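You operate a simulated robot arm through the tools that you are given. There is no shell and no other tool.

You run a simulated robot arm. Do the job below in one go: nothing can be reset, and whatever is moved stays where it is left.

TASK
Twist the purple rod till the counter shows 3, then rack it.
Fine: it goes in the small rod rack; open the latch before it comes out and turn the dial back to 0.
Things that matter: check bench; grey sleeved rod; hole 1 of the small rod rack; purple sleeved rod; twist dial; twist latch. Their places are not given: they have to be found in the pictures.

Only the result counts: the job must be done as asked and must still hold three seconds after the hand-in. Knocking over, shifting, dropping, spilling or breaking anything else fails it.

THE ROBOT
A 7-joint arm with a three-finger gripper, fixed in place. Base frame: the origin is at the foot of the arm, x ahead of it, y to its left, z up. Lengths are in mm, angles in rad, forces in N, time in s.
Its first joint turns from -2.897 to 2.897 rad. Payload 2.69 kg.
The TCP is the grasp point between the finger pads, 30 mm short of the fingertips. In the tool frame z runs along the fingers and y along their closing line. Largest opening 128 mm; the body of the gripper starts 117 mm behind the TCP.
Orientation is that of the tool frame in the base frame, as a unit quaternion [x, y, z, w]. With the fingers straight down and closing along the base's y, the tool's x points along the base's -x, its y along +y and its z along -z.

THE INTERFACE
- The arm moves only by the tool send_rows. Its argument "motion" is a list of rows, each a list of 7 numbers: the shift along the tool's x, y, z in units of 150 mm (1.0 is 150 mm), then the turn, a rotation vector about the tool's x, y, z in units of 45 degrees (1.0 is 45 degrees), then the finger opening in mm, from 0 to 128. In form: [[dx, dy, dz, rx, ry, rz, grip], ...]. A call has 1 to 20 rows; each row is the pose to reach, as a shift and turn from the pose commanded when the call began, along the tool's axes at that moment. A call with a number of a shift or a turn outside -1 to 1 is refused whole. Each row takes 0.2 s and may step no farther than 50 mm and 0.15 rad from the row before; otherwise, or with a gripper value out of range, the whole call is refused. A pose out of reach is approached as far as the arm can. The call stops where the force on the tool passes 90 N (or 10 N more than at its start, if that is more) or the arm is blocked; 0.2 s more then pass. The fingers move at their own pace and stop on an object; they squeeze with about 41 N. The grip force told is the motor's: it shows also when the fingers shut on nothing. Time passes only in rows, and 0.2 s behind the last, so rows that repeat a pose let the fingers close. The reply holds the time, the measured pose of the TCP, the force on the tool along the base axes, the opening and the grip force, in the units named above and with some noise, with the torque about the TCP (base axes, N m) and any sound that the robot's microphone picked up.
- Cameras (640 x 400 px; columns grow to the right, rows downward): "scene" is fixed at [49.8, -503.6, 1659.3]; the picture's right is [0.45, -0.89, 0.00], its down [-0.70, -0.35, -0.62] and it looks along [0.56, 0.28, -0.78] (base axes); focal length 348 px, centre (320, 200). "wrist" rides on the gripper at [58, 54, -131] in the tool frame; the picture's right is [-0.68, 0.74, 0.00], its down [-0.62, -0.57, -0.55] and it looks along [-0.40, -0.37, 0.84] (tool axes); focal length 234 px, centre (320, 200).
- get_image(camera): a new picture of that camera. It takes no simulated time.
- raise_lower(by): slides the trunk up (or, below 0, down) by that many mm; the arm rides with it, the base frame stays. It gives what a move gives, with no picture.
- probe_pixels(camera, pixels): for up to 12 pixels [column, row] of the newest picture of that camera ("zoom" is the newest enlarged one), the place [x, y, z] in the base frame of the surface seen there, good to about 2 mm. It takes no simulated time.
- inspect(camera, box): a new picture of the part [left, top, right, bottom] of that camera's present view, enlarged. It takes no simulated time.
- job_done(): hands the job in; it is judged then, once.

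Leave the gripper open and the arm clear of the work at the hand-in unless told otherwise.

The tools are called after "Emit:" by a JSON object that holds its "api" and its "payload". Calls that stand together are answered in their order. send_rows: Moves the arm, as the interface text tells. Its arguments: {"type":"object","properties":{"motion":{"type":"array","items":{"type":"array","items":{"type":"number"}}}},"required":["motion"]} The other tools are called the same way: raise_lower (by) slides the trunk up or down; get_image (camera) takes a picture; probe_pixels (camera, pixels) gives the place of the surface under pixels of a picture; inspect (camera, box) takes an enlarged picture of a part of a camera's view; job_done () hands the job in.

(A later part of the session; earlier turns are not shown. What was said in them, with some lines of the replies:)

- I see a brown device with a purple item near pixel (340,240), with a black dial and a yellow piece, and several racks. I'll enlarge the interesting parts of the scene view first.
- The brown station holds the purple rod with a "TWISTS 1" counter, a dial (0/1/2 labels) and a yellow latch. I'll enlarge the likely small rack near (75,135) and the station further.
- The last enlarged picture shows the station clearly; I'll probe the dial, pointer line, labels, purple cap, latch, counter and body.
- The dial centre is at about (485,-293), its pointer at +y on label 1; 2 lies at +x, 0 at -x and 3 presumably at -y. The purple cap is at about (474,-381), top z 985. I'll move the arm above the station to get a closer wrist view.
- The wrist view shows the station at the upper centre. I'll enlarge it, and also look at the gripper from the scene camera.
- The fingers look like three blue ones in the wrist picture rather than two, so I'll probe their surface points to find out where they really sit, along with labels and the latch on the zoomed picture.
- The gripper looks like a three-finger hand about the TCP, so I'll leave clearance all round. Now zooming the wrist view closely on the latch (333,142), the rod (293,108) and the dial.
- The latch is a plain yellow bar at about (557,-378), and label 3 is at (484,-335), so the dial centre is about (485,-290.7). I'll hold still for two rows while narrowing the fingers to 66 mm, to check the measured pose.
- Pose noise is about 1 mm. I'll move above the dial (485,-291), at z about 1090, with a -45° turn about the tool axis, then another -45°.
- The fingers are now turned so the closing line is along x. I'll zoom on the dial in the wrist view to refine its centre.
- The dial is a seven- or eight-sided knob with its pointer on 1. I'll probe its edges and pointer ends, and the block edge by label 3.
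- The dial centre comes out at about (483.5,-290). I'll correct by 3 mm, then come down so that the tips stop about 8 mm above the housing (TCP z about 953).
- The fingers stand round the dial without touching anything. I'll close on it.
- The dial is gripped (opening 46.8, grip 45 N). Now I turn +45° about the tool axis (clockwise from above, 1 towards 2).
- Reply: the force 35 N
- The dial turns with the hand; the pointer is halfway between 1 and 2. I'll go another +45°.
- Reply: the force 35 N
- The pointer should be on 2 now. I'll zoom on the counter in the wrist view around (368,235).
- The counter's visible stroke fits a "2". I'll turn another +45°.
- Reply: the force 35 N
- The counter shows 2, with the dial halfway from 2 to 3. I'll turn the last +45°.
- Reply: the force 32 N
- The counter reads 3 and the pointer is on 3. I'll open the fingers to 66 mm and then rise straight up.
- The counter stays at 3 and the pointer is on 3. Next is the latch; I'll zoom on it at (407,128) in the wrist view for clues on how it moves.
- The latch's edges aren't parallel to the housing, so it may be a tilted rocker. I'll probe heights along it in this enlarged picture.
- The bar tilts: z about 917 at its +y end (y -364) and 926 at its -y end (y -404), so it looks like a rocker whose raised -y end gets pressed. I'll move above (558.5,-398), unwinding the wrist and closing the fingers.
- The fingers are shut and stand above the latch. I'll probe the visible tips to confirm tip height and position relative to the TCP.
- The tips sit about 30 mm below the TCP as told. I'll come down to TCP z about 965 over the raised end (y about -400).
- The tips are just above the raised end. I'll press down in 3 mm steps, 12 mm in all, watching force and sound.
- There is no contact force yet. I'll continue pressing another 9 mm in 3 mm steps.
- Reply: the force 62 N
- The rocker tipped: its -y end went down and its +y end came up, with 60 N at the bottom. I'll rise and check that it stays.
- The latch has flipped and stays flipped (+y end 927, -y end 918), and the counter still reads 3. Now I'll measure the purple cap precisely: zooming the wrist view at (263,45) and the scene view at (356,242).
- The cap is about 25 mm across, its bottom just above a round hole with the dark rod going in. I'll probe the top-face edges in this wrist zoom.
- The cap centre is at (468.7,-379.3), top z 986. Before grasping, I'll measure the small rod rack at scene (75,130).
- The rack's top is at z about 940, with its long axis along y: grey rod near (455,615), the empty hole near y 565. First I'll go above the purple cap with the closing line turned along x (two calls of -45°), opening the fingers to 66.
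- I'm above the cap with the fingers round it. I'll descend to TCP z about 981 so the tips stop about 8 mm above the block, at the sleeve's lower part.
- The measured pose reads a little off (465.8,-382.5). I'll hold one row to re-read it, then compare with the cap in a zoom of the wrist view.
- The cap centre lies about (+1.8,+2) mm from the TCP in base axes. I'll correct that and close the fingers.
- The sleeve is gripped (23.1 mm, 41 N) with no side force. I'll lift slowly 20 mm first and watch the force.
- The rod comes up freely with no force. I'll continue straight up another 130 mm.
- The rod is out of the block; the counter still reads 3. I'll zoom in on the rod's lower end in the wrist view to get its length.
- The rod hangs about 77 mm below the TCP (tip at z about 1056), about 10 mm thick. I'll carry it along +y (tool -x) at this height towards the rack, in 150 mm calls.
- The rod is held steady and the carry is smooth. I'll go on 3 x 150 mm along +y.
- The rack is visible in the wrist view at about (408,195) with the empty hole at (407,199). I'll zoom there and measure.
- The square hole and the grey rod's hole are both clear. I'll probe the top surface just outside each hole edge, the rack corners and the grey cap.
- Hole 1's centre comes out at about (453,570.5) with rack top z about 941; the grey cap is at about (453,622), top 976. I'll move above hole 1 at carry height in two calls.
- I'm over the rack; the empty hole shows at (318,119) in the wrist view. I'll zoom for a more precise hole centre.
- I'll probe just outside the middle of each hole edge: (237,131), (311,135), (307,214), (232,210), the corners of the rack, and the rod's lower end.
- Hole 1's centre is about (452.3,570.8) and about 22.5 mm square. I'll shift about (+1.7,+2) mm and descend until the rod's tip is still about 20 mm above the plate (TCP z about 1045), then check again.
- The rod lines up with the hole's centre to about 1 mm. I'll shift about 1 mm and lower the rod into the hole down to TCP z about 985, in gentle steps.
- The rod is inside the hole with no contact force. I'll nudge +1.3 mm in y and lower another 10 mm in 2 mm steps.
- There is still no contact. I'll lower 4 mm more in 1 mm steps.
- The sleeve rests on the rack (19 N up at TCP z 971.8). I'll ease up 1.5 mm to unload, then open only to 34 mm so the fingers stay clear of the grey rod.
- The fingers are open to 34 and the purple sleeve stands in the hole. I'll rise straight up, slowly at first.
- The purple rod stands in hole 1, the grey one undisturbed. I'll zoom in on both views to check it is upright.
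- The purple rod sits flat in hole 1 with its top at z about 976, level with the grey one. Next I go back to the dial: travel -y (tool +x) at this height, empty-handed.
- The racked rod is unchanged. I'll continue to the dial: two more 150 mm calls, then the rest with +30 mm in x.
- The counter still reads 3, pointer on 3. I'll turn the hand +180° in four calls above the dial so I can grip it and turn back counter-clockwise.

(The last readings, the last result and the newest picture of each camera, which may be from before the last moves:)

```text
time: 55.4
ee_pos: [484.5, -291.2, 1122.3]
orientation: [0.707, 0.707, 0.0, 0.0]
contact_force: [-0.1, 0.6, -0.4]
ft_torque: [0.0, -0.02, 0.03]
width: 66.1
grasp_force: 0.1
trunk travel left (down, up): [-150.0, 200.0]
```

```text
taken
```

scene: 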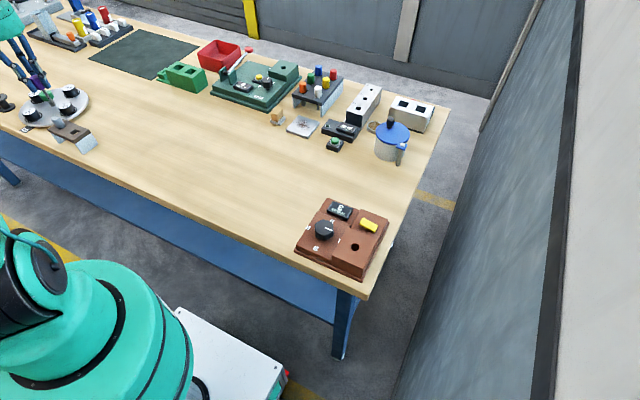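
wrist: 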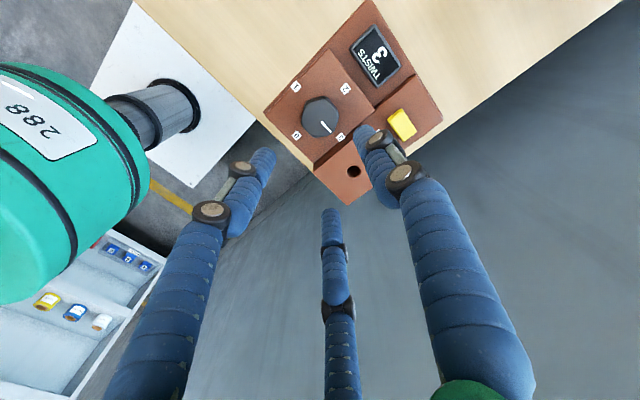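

I'm over the dial at (484.8,-291) with the hand at +90°. I'll descend in two calls to TCP z about 952.

Emit:
{"api": "send_rows", "payload": {"motion": [[0.007, 0.003, 0.25, 0, 0, 0, 66], [0.007, 0.003, 0.5, 0, 0, 0, 66], [0.007, 0.003, 0.7, 0, 0, 0, 66], [0.007, 0.003, 0.87, 0, 0, 0, 66]]}}

Emit:
{"api": "send_rows", "payload": {"motion": [[0, 0, 0.08, 0, 0, 0, 66], [0, 0, 0.16, 0, 0, 0, 66], [0, 0, 0.22, 0, 0, 0, 66], [0, 0, 0.26, 0, 0, 0, 66]]}}

Emit:
{"api": "get_image", "payload": {"camera": "wrist"}}

Emit:
{"api": "inspect", "payload": {"camera": "scene", "box": [280, 165, 400, 285]}}

```text
time: 56.4
ee_pos: [484.2, -291.0, 991.8]
orientation: [0.706, 0.708, 0.0, 0.0]
contact_force: [-0.9, -0.1, -0.1]
ft_torque: [-0.04, -0.05, 0.02]
width: 66.3
grasp_force: 0.1
trunk travel left (down, up): [-150.0, 200.0]
```

```text
time: 57.4
ee_pos: [485.9, -291.0, 954.2]
orientation: [0.706, 0.708, 0.0, 0.001]
contact_force: [-0.2, -0.5, -1.2]
ft_torque: [0.01, -0.06, 0.02]
width: 66.0
grasp_force: 0.2
trunk travel left (down, up): [-150.0, 200.0]
```

```text
taken
```

wrist: 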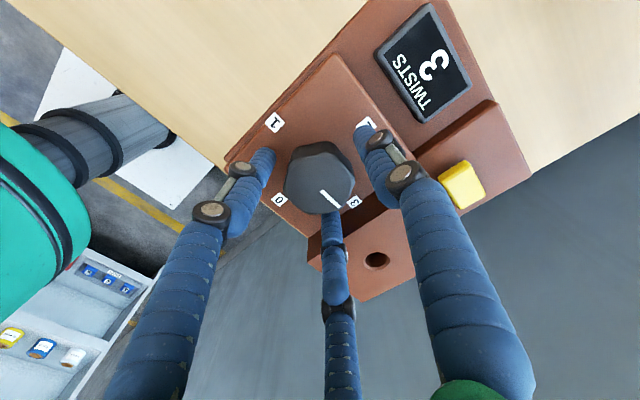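

```text
3.33 times, centred on (340, 225) of scene
```

zoom: 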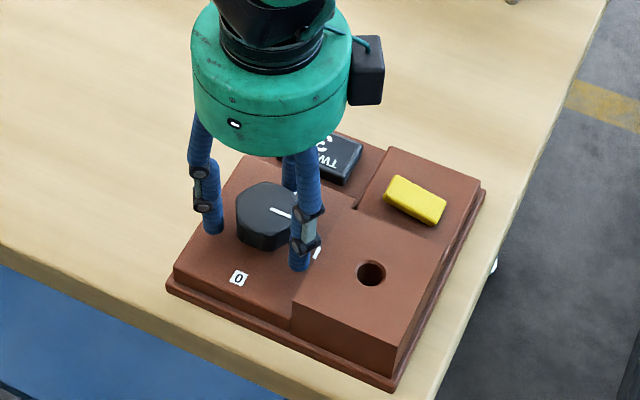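

The fingers surround the dial clear of the block. I'll close on it, then turn -45° twice (3 back to 2).

Emit:
{"api": "send_rows", "payload": {"motion": [[0, 0, 0, 0, 0, 0, 0], [0, 0, 0, 0, 0, 0, 0], [0, 0, 0, 0, 0, 0, 0]]}}

Emit:
{"api": "send_rows", "payload": {"motion": [[0, 0, 0, 0, 0, -0.1667, 0], [0, 0, 0, 0, 0, -0.3333, 0], [0, 0, 0, 0, 0, -0.5, 0], [0, 0, 0, 0, 0, -0.6667, 0], [0, 0, 0, 0, 0, -0.8333, 0], [0, 0, 0, 0, 0, -1.0, 0]]}}

Emit:
{"api": "get_image", "payload": {"camera": "wrist"}}

```text
time: 58.2
ee_pos: [484.9, -289.9, 951.7]
orientation: [0.707, 0.708, 0.0, 0.0]
contact_force: [-1.4, 10.4, 0.2]
ft_torque: [0.43, 0.1, 0.03]
width: 46.7
grasp_force: 45.0
trunk travel left (down, up): [-150.0, 200.0]
```

```text
time: 59.6
ee_pos: [484.9, -289.5, 954.0]
orientation: [0.381, 0.925, 0.0, 0.0]
contact_force: [-4.3, -6.9, -5.5]
ft_torque: [-0.48, -0.55, -0.01]
width: 47.0
grasp_force: 45.3
trunk travel left (down, up): [-150.0, 200.0]
```

```text
taken
```

wrist: 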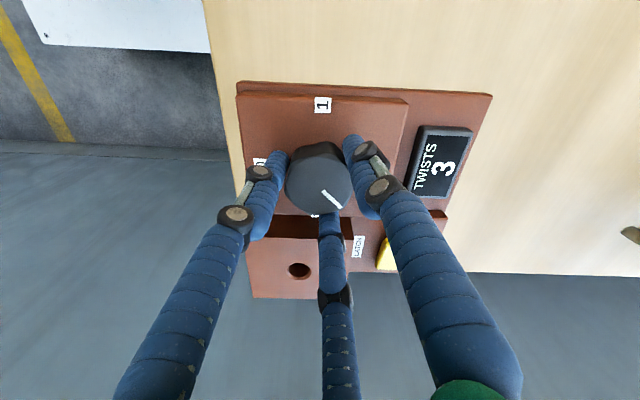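

The dial follows and the counter stays at 3. I'll go on three more times -45° (to position 1).

Emit:
{"api": "send_rows", "payload": {"motion": [[0, 0, 0, 0, 0, -0.1667, 0], [0, 0, 0, 0, 0, -0.3333, 0], [0, 0, 0, 0, 0, -0.5, 0], [0, 0, 0, 0, 0, -0.6667, 0], [0, 0, 0, 0, 0, -0.8333, 0], [0, 0, 0, 0, 0, -1.0, 0]]}}

Emit:
{"api": "send_rows", "payload": {"motion": [[0, 0, 0, 0, 0, -0.1667, 0], [0, 0, 0, 0, 0, -0.3333, 0], [0, 0, 0, 0, 0, -0.5, 0], [0, 0, 0, 0, 0, -0.6667, 0], [0, 0, 0, 0, 0, -0.8333, 0], [0, 0, 0, 0, 0, -1.0, 0]]}}

Emit:
{"api": "send_rows", "payload": {"motion": [[0, 0, 0, 0, 0, -0.1667, 0], [0, 0, 0, 0, 0, -0.3333, 0], [0, 0, 0, 0, 0, -0.5, 0], [0, 0, 0, 0, 0, -0.6667, 0], [0, 0, 0, 0, 0, -0.8333, 0], [0, 0, 0, 0, 0, -1.0, 0]]}}

Emit:
{"api": "get_image", "payload": {"camera": "wrist"}}

Emit:
{"api": "inspect", "payload": {"camera": "scene", "box": [280, 165, 400, 285]}}

```text
time: 61.0
ee_pos: [484.8, -288.4, 953.3]
orientation: [-0.002, 1.0, 0.0, 0.001]
contact_force: [1.0, 1.4, -0.2]
ft_torque: [0.3, 0.2, 0.01]
width: 47.1
grasp_force: 45.5
trunk travel left (down, up): [-150.0, 200.0]
```

```text
time: 62.4
ee_pos: [484.9, -289.5, 952.9]
orientation: [-0.385, 0.923, 0.0, 0.0]
contact_force: [-1.0, 4.0, 3.4]
ft_torque: [0.83, 0.71, -0.02]
width: 46.7
grasp_force: 44.5
trunk travel left (down, up): [-150.0, 200.0]
```

```text
time: 63.8
ee_pos: [485.1, -290.5, 954.0]
orientation: [0.708, -0.706, 0.0, 0.0]
contact_force: [-13.1, -8.0, 5.9]
ft_torque: [-0.46, 0.38, -0.03]
width: 47.0
grasp_force: 45.3
trunk travel left (down, up): [-150.0, 200.0]
```

```text
taken
```

wrist: 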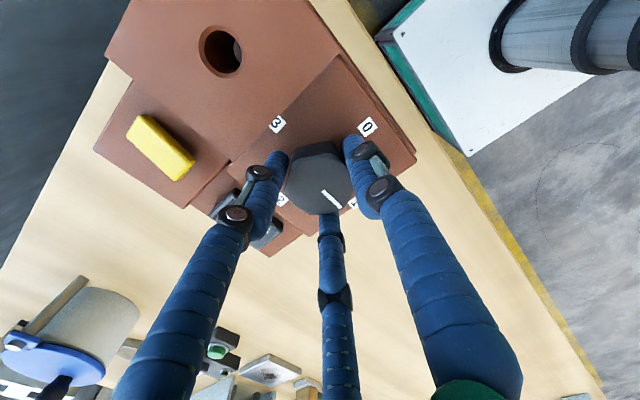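

```text
3.33 times, centred on (340, 225) of scene
```

zoom: 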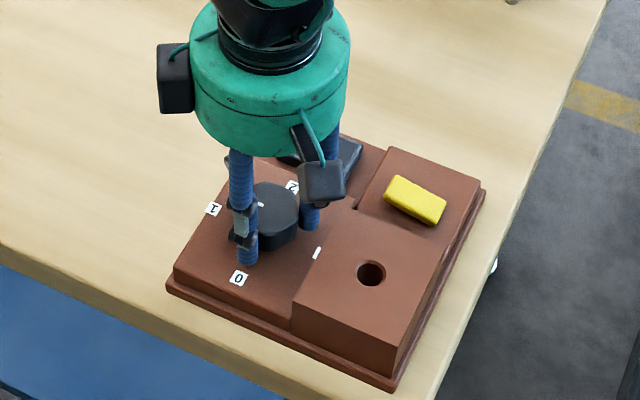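

The pointer is back on 1. I'll open, rise 50 mm, turn the hand +90° back, and regrip for the last quarter turn.

Emit:
{"api": "send_rows", "payload": {"motion": [[0, 0, 0, 0, 0, 0, 66], [0, 0, 0, 0, 0, 0, 66], [0, 0, -0.1, 0, 0, 0, 66], [0, 0, -0.25, 0, 0, 0, 66], [0, 0, -0.4, 0, 0, 0, 66]]}}

Emit:
{"api": "send_rows", "payload": {"motion": [[0, 0, 0, 0, 0, 0.1667, 66], [0, 0, 0, 0, 0, 0.3333, 66], [0, 0, 0, 0, 0, 0.5, 66], [0, 0, 0, 0, 0, 0.6667, 66], [0, 0, 0, 0, 0, 0.8333, 66], [0, 0, 0, 0, 0, 1.0, 66]]}}

Emit:
{"api": "send_rows", "payload": {"motion": [[0, 0, 0, 0, 0, 0.1667, 66], [0, 0, 0, 0, 0, 0.3333, 66], [0, 0, 0, 0, 0, 0.5, 66], [0, 0, 0, 0, 0, 0.6667, 66], [0, 0, 0, 0, 0, 0.8333, 66], [0, 0, 0, 0, 0, 1.0, 66], [0, 0, 0, 0, 0, 1.0, 66]]}}

Emit:
{"api": "get_image", "payload": {"camera": "wrist"}}

Emit:
{"api": "inspect", "payload": {"camera": "scene", "box": [280, 165, 400, 285]}}

```text
time: 65.0
ee_pos: [483.9, -289.4, 1011.6]
orientation: [0.708, -0.706, 0.0, 0.001]
contact_force: [0.4, 0.3, -0.3]
ft_torque: [0.01, 0.01, 0.0]
width: 66.2
grasp_force: 0.2
trunk travel left (down, up): [-150.0, 200.0]
```

```text
time: 66.4
ee_pos: [485.3, -289.5, 1012.0]
orientation: [-0.381, 0.924, -0.001, 0.0]
contact_force: [0.2, -0.1, -0.7]
ft_torque: [0.0, 0.0, 0.01]
width: 66.0
grasp_force: 0.0
trunk travel left (down, up): [-150.0, 200.0]
```

```text
time: 68.0
ee_pos: [485.7, -288.9, 1012.7]
orientation: [0.0, 1.0, 0.0, 0.001]
contact_force: [-0.2, -0.4, -0.2]
ft_torque: [0.0, 0.01, 0.0]
width: 66.0
grasp_force: 0.2
trunk travel left (down, up): [-150.0, 200.0]
```

```text
taken
```

wrist: 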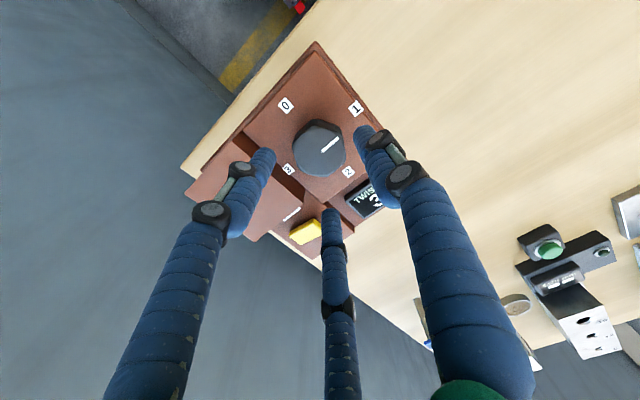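

```text
3.33 times, centred on (340, 225) of scene
```

zoom: 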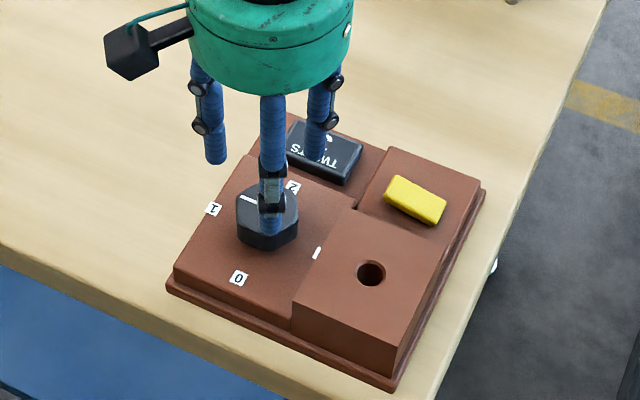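

The pointer is on 1 and the hand is back at 0°. I'll descend with opening 60 (for clearance to the block), then close.

Emit:
{"api": "send_rows", "payload": {"motion": [[0, 0, 0, 0, 0, 0, 60], [0, 0, 0.12, 0, 0, 0, 60], [0, 0, 0.24, 0, 0, 0, 60], [0, 0, 0.34, 0, 0, 0, 60], [0, 0, 0.4, 0, 0, 0, 60], [0, 0, 0.4, 0, 0, 0, 60]]}}

Emit:
{"api": "send_rows", "payload": {"motion": [[0, 0, 0, 0, 0, 0, 0], [0, 0, 0, 0, 0, 0, 0], [0, 0, 0, 0, 0, 0, 0]]}}

Emit:
{"api": "get_image", "payload": {"camera": "wrist"}}

```text
time: 69.4
ee_pos: [486.2, -289.2, 953.6]
orientation: [-0.002, 1.0, 0.0, -0.001]
contact_force: [0.5, -0.6, 0.6]
ft_torque: [0.0, -0.03, 0.02]
width: 60.0
grasp_force: 0.0
trunk travel left (down, up): [-150.0, 200.0]
```

```text
time: 70.2
ee_pos: [484.1, -290.8, 954.1]
orientation: [0.0, 1.0, 0.0, 0.0]
contact_force: [-5.0, -4.6, -1.2]
ft_torque: [-0.27, 0.14, -0.01]
width: 46.8
grasp_force: 45.1
trunk travel left (down, up): [-150.0, 200.0]
```

```text
taken
```

wrist: 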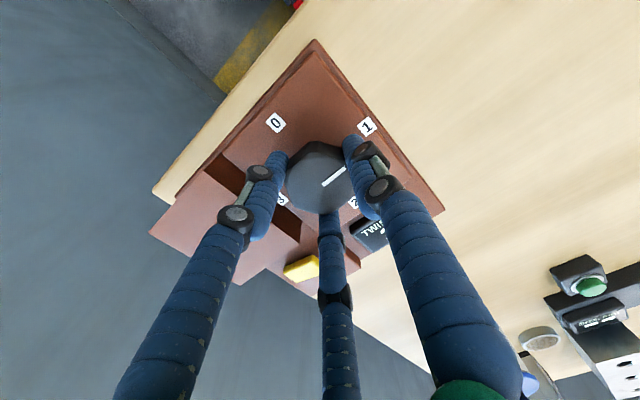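

The dial is gripped (46.8 mm). I'll turn -45° twice to bring the pointer to 0.

Emit:
{"api": "send_rows", "payload": {"motion": [[0, 0, 0, 0, 0, -0.1667, 0], [0, 0, 0, 0, 0, -0.3333, 0], [0, 0, 0, 0, 0, -0.5, 0], [0, 0, 0, 0, 0, -0.6667, 0], [0, 0, 0, 0, 0, -0.8333, 0], [0, 0, 0, 0, 0, -1.0, 0]]}}

Emit:
{"api": "send_rows", "payload": {"motion": [[0, 0, 0, 0, 0, -0.1667, 0], [0, 0, 0, 0, 0, -0.3333, 0], [0, 0, 0, 0, 0, -0.5, 0], [0, 0, 0, 0, 0, -0.6667, 0], [0, 0, 0, 0, 0, -0.8333, 0], [0, 0, 0, 0, 0, -1.0, 0], [0, 0, 0, 0, 0, -1.0, 0]]}}

Emit:
{"api": "get_image", "payload": {"camera": "wrist"}}

Emit:
{"api": "inspect", "payload": {"camera": "scene", "box": [280, 165, 400, 285]}}

```text
time: 71.6
ee_pos: [485.5, -289.3, 952.7]
orientation: [-0.384, 0.923, 0.0, 0.001]
contact_force: [-6.8, -1.4, 14.4]
ft_torque: [0.51, 0.8, -0.01]
width: 46.9
grasp_force: 44.8
trunk travel left (down, up): [-150.0, 200.0]
```

```text
time: 73.2
ee_pos: [484.8, -289.5, 953.5]
orientation: [0.708, -0.706, 0.001, -0.001]
contact_force: [-6.4, -4.5, 27.4]
ft_torque: [-0.25, 0.35, 0.02]
width: 47.0
grasp_force: 44.8
trunk travel left (down, up): [-150.0, 200.0]
```

```text
taken
```

wrist: 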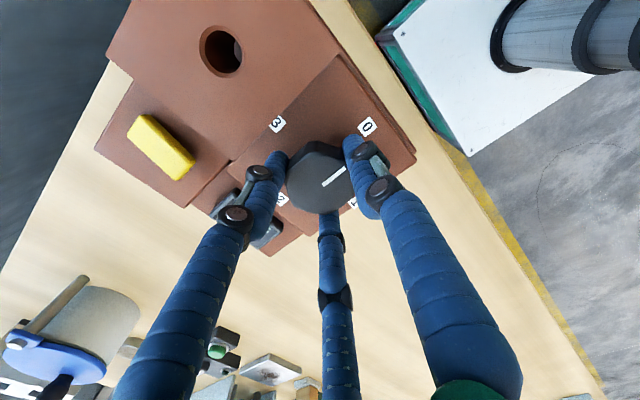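

```text
3.33 times, centred on (340, 225) of scene
```

zoom: 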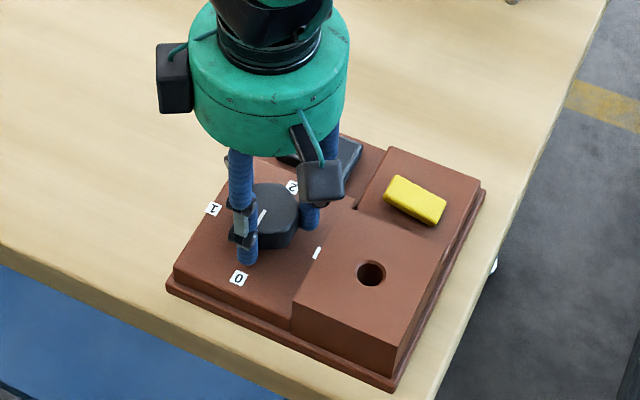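

The pointer is on 0. I'll open and rise straight up to check.

Emit:
{"api": "send_rows", "payload": {"motion": [[0, 0, 0, 0, 0, 0, 62], [0, 0, 0, 0, 0, 0, 62], [0, 0, -0.1, 0, 0, 0, 62], [0, 0, -0.3, 0, 0, 0, 62], [0, 0, -0.55, 0, 0, 0, 62], [0, 0, -0.8, 0, 0, 0, 62], [0, 0, -1.0, 0, 0, 0, 62]]}}

Emit:
{"api": "inspect", "payload": {"camera": "wrist", "box": [200, 0, 400, 200]}}

Emit:
{"api": "inspect", "payload": {"camera": "scene", "box": [280, 165, 400, 285]}}

```text
time: 74.8
ee_pos: [485.6, -290.2, 1105.6]
orientation: [0.707, -0.707, 0.0, 0.0]
contact_force: [0.5, 0.1, -0.9]
ft_torque: [-0.02, -0.01, -0.01]
width: 61.9
grasp_force: 0.0
trunk travel left (down, up): [-150.0, 200.0]
```

```text
2.00 times, centred on (300, 100) of wrist
```

zoom: 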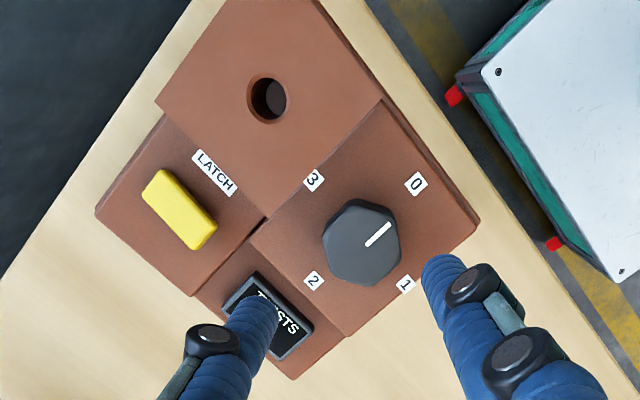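

```text
3.33 times, centred on (340, 225) of scene
```

zoom: 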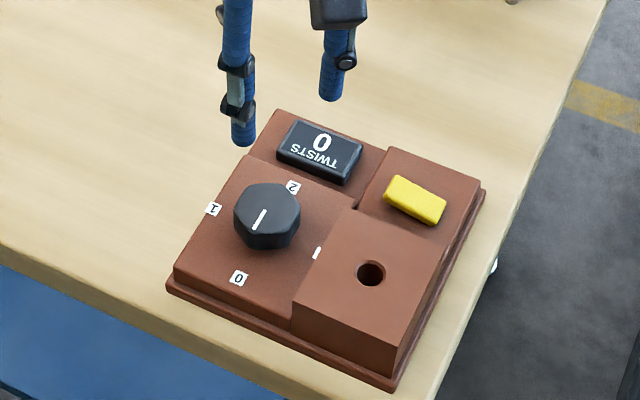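

The counter has reset to 0 with the dial on 0, the latch is open and the block empty. I'll verify the pointer's angle, the racked rod and the whole scene.

Emit:
{"api": "inspect", "payload": {"camera": "wrist", "box": [280, 80, 380, 160]}}

Emit:
{"api": "get_image", "payload": {"camera": "scene"}}

Emit:
{"api": "inspect", "payload": {"camera": "scene", "box": [30, 80, 120, 160]}}

```text
5.00 times, centred on (330, 120) of wrist
```

zoom: 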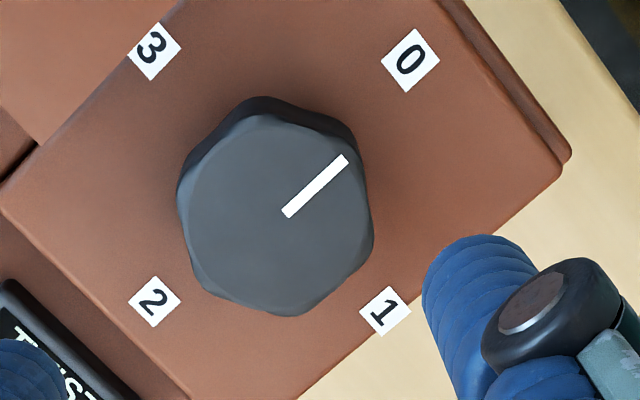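

```text
taken
```

scene: 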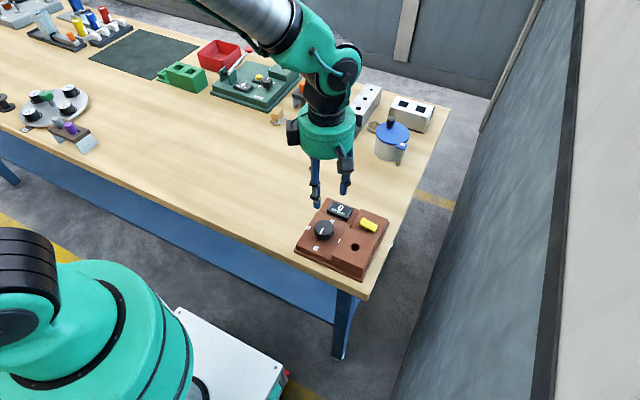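

```text
5.00 times, centred on (75, 120) of scene
```

zoom: 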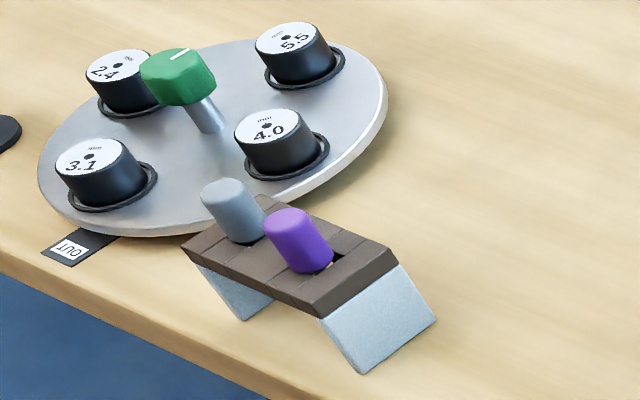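

The racked rod is upright next to the undisturbed grey one. I'll probe the dial pointer's ends in a fresh zoom to confirm it truly points at 0.

Emit:
{"api": "inspect", "payload": {"camera": "wrist", "box": [280, 80, 380, 160]}}

Emit:
{"api": "probe_pixels", "payload": {"camera": "zoom", "pixels": [[287, 213], [344, 159], [315, 186], [410, 60], [155, 51], [155, 301], [385, 310]]}}

```text
5.00 times, centred on (330, 120) of wrist
```

zoom: 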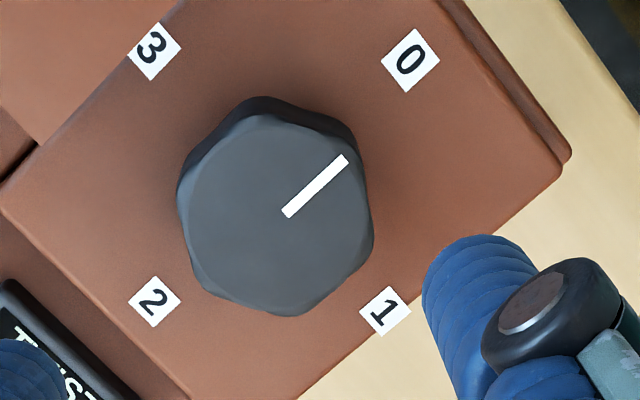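

```text
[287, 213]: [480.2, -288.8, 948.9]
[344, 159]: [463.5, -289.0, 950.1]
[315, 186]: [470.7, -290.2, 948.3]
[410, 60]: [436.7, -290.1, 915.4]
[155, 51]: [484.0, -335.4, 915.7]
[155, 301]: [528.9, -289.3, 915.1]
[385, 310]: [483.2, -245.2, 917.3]
```

The pointer runs from (480,-289) to (463.5,-289), i.e. straight at 0. I'll raise the arm clear and open the gripper fully.

Emit:
{"api": "send_rows", "payload": {"motion": [[0, 0, -0.2, 0, 0, 0, 128], [0, 0, -0.4, 0, 0, 0, 128], [0, 0, -0.6, 0, 0, 0, 128], [0, 0, -0.8, 0, 0, 0, 128], [0, 0, -0.8, 0, 0, 0, 128]]}}

Emit:
{"api": "get_image", "payload": {"camera": "scene"}}

Emit:
{"api": "inspect", "payload": {"camera": "scene", "box": [55, 108, 95, 142]}}

```text
time: 76.0
ee_pos: [488.9, -288.5, 1225.2]
orientation: [0.708, -0.706, 0.0, 0.0]
contact_force: [0.0, 0.5, -0.6]
ft_torque: [-0.04, 0.01, 0.01]
width: 128.3
grasp_force: 0.1
trunk travel left (down, up): [-150.0, 200.0]
```

```text
taken
```

scene: 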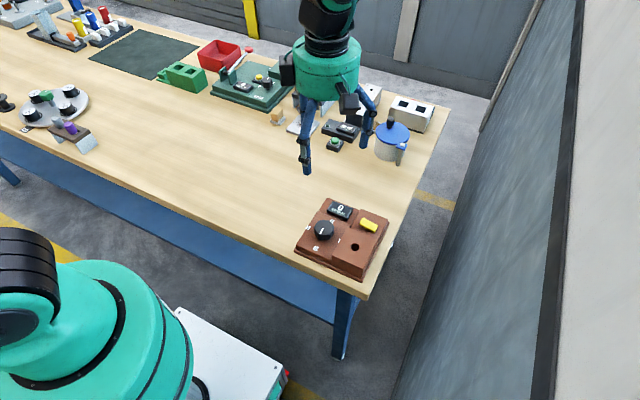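

```text
11.76 times, centred on (75, 125) of scene
```

zoom: 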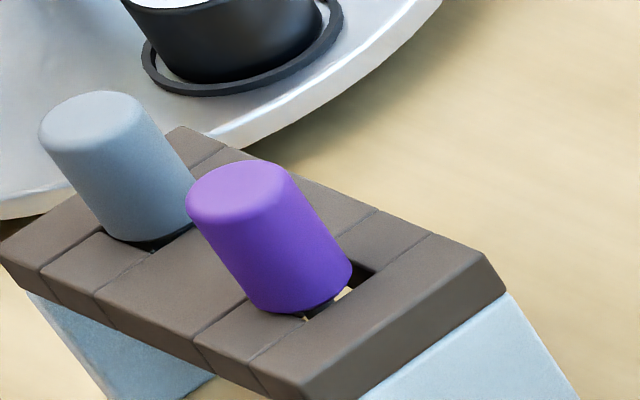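

The checks agree: the purple rod was twisted to 3 and is racked in hole 1, the latch is open, the dial is on 0, and the arm is clear with the gripper open. I'm handing in.

Emit:
{"api": "job_done", "payload": {}}

```text
The job is handed in.
```

The purple rod was twisted until the counter showed 3, and it now stands in hole 1 of the small rod rack. I handed the job in; no verdict has come back.

- **Twist:** I turned the dial from 1 to 3. The counter still read 3 when the rod came out.
- **Latch:** I pressed the raised end of the yellow latch before lifting the rod. It has stayed flipped over, and the rod came up with no resistance.
- **Rack:** The rod is upright with its sleeve resting on the rack, level with the grey rod. It sits roughly 3 mm off the centre of the hole. The grey rod was not moved.
- **Dial:** It points at 0. The counter now shows 0, having reset when the dial came back after the rod was out.

The gripper is open and the arm is raised clear of the work.
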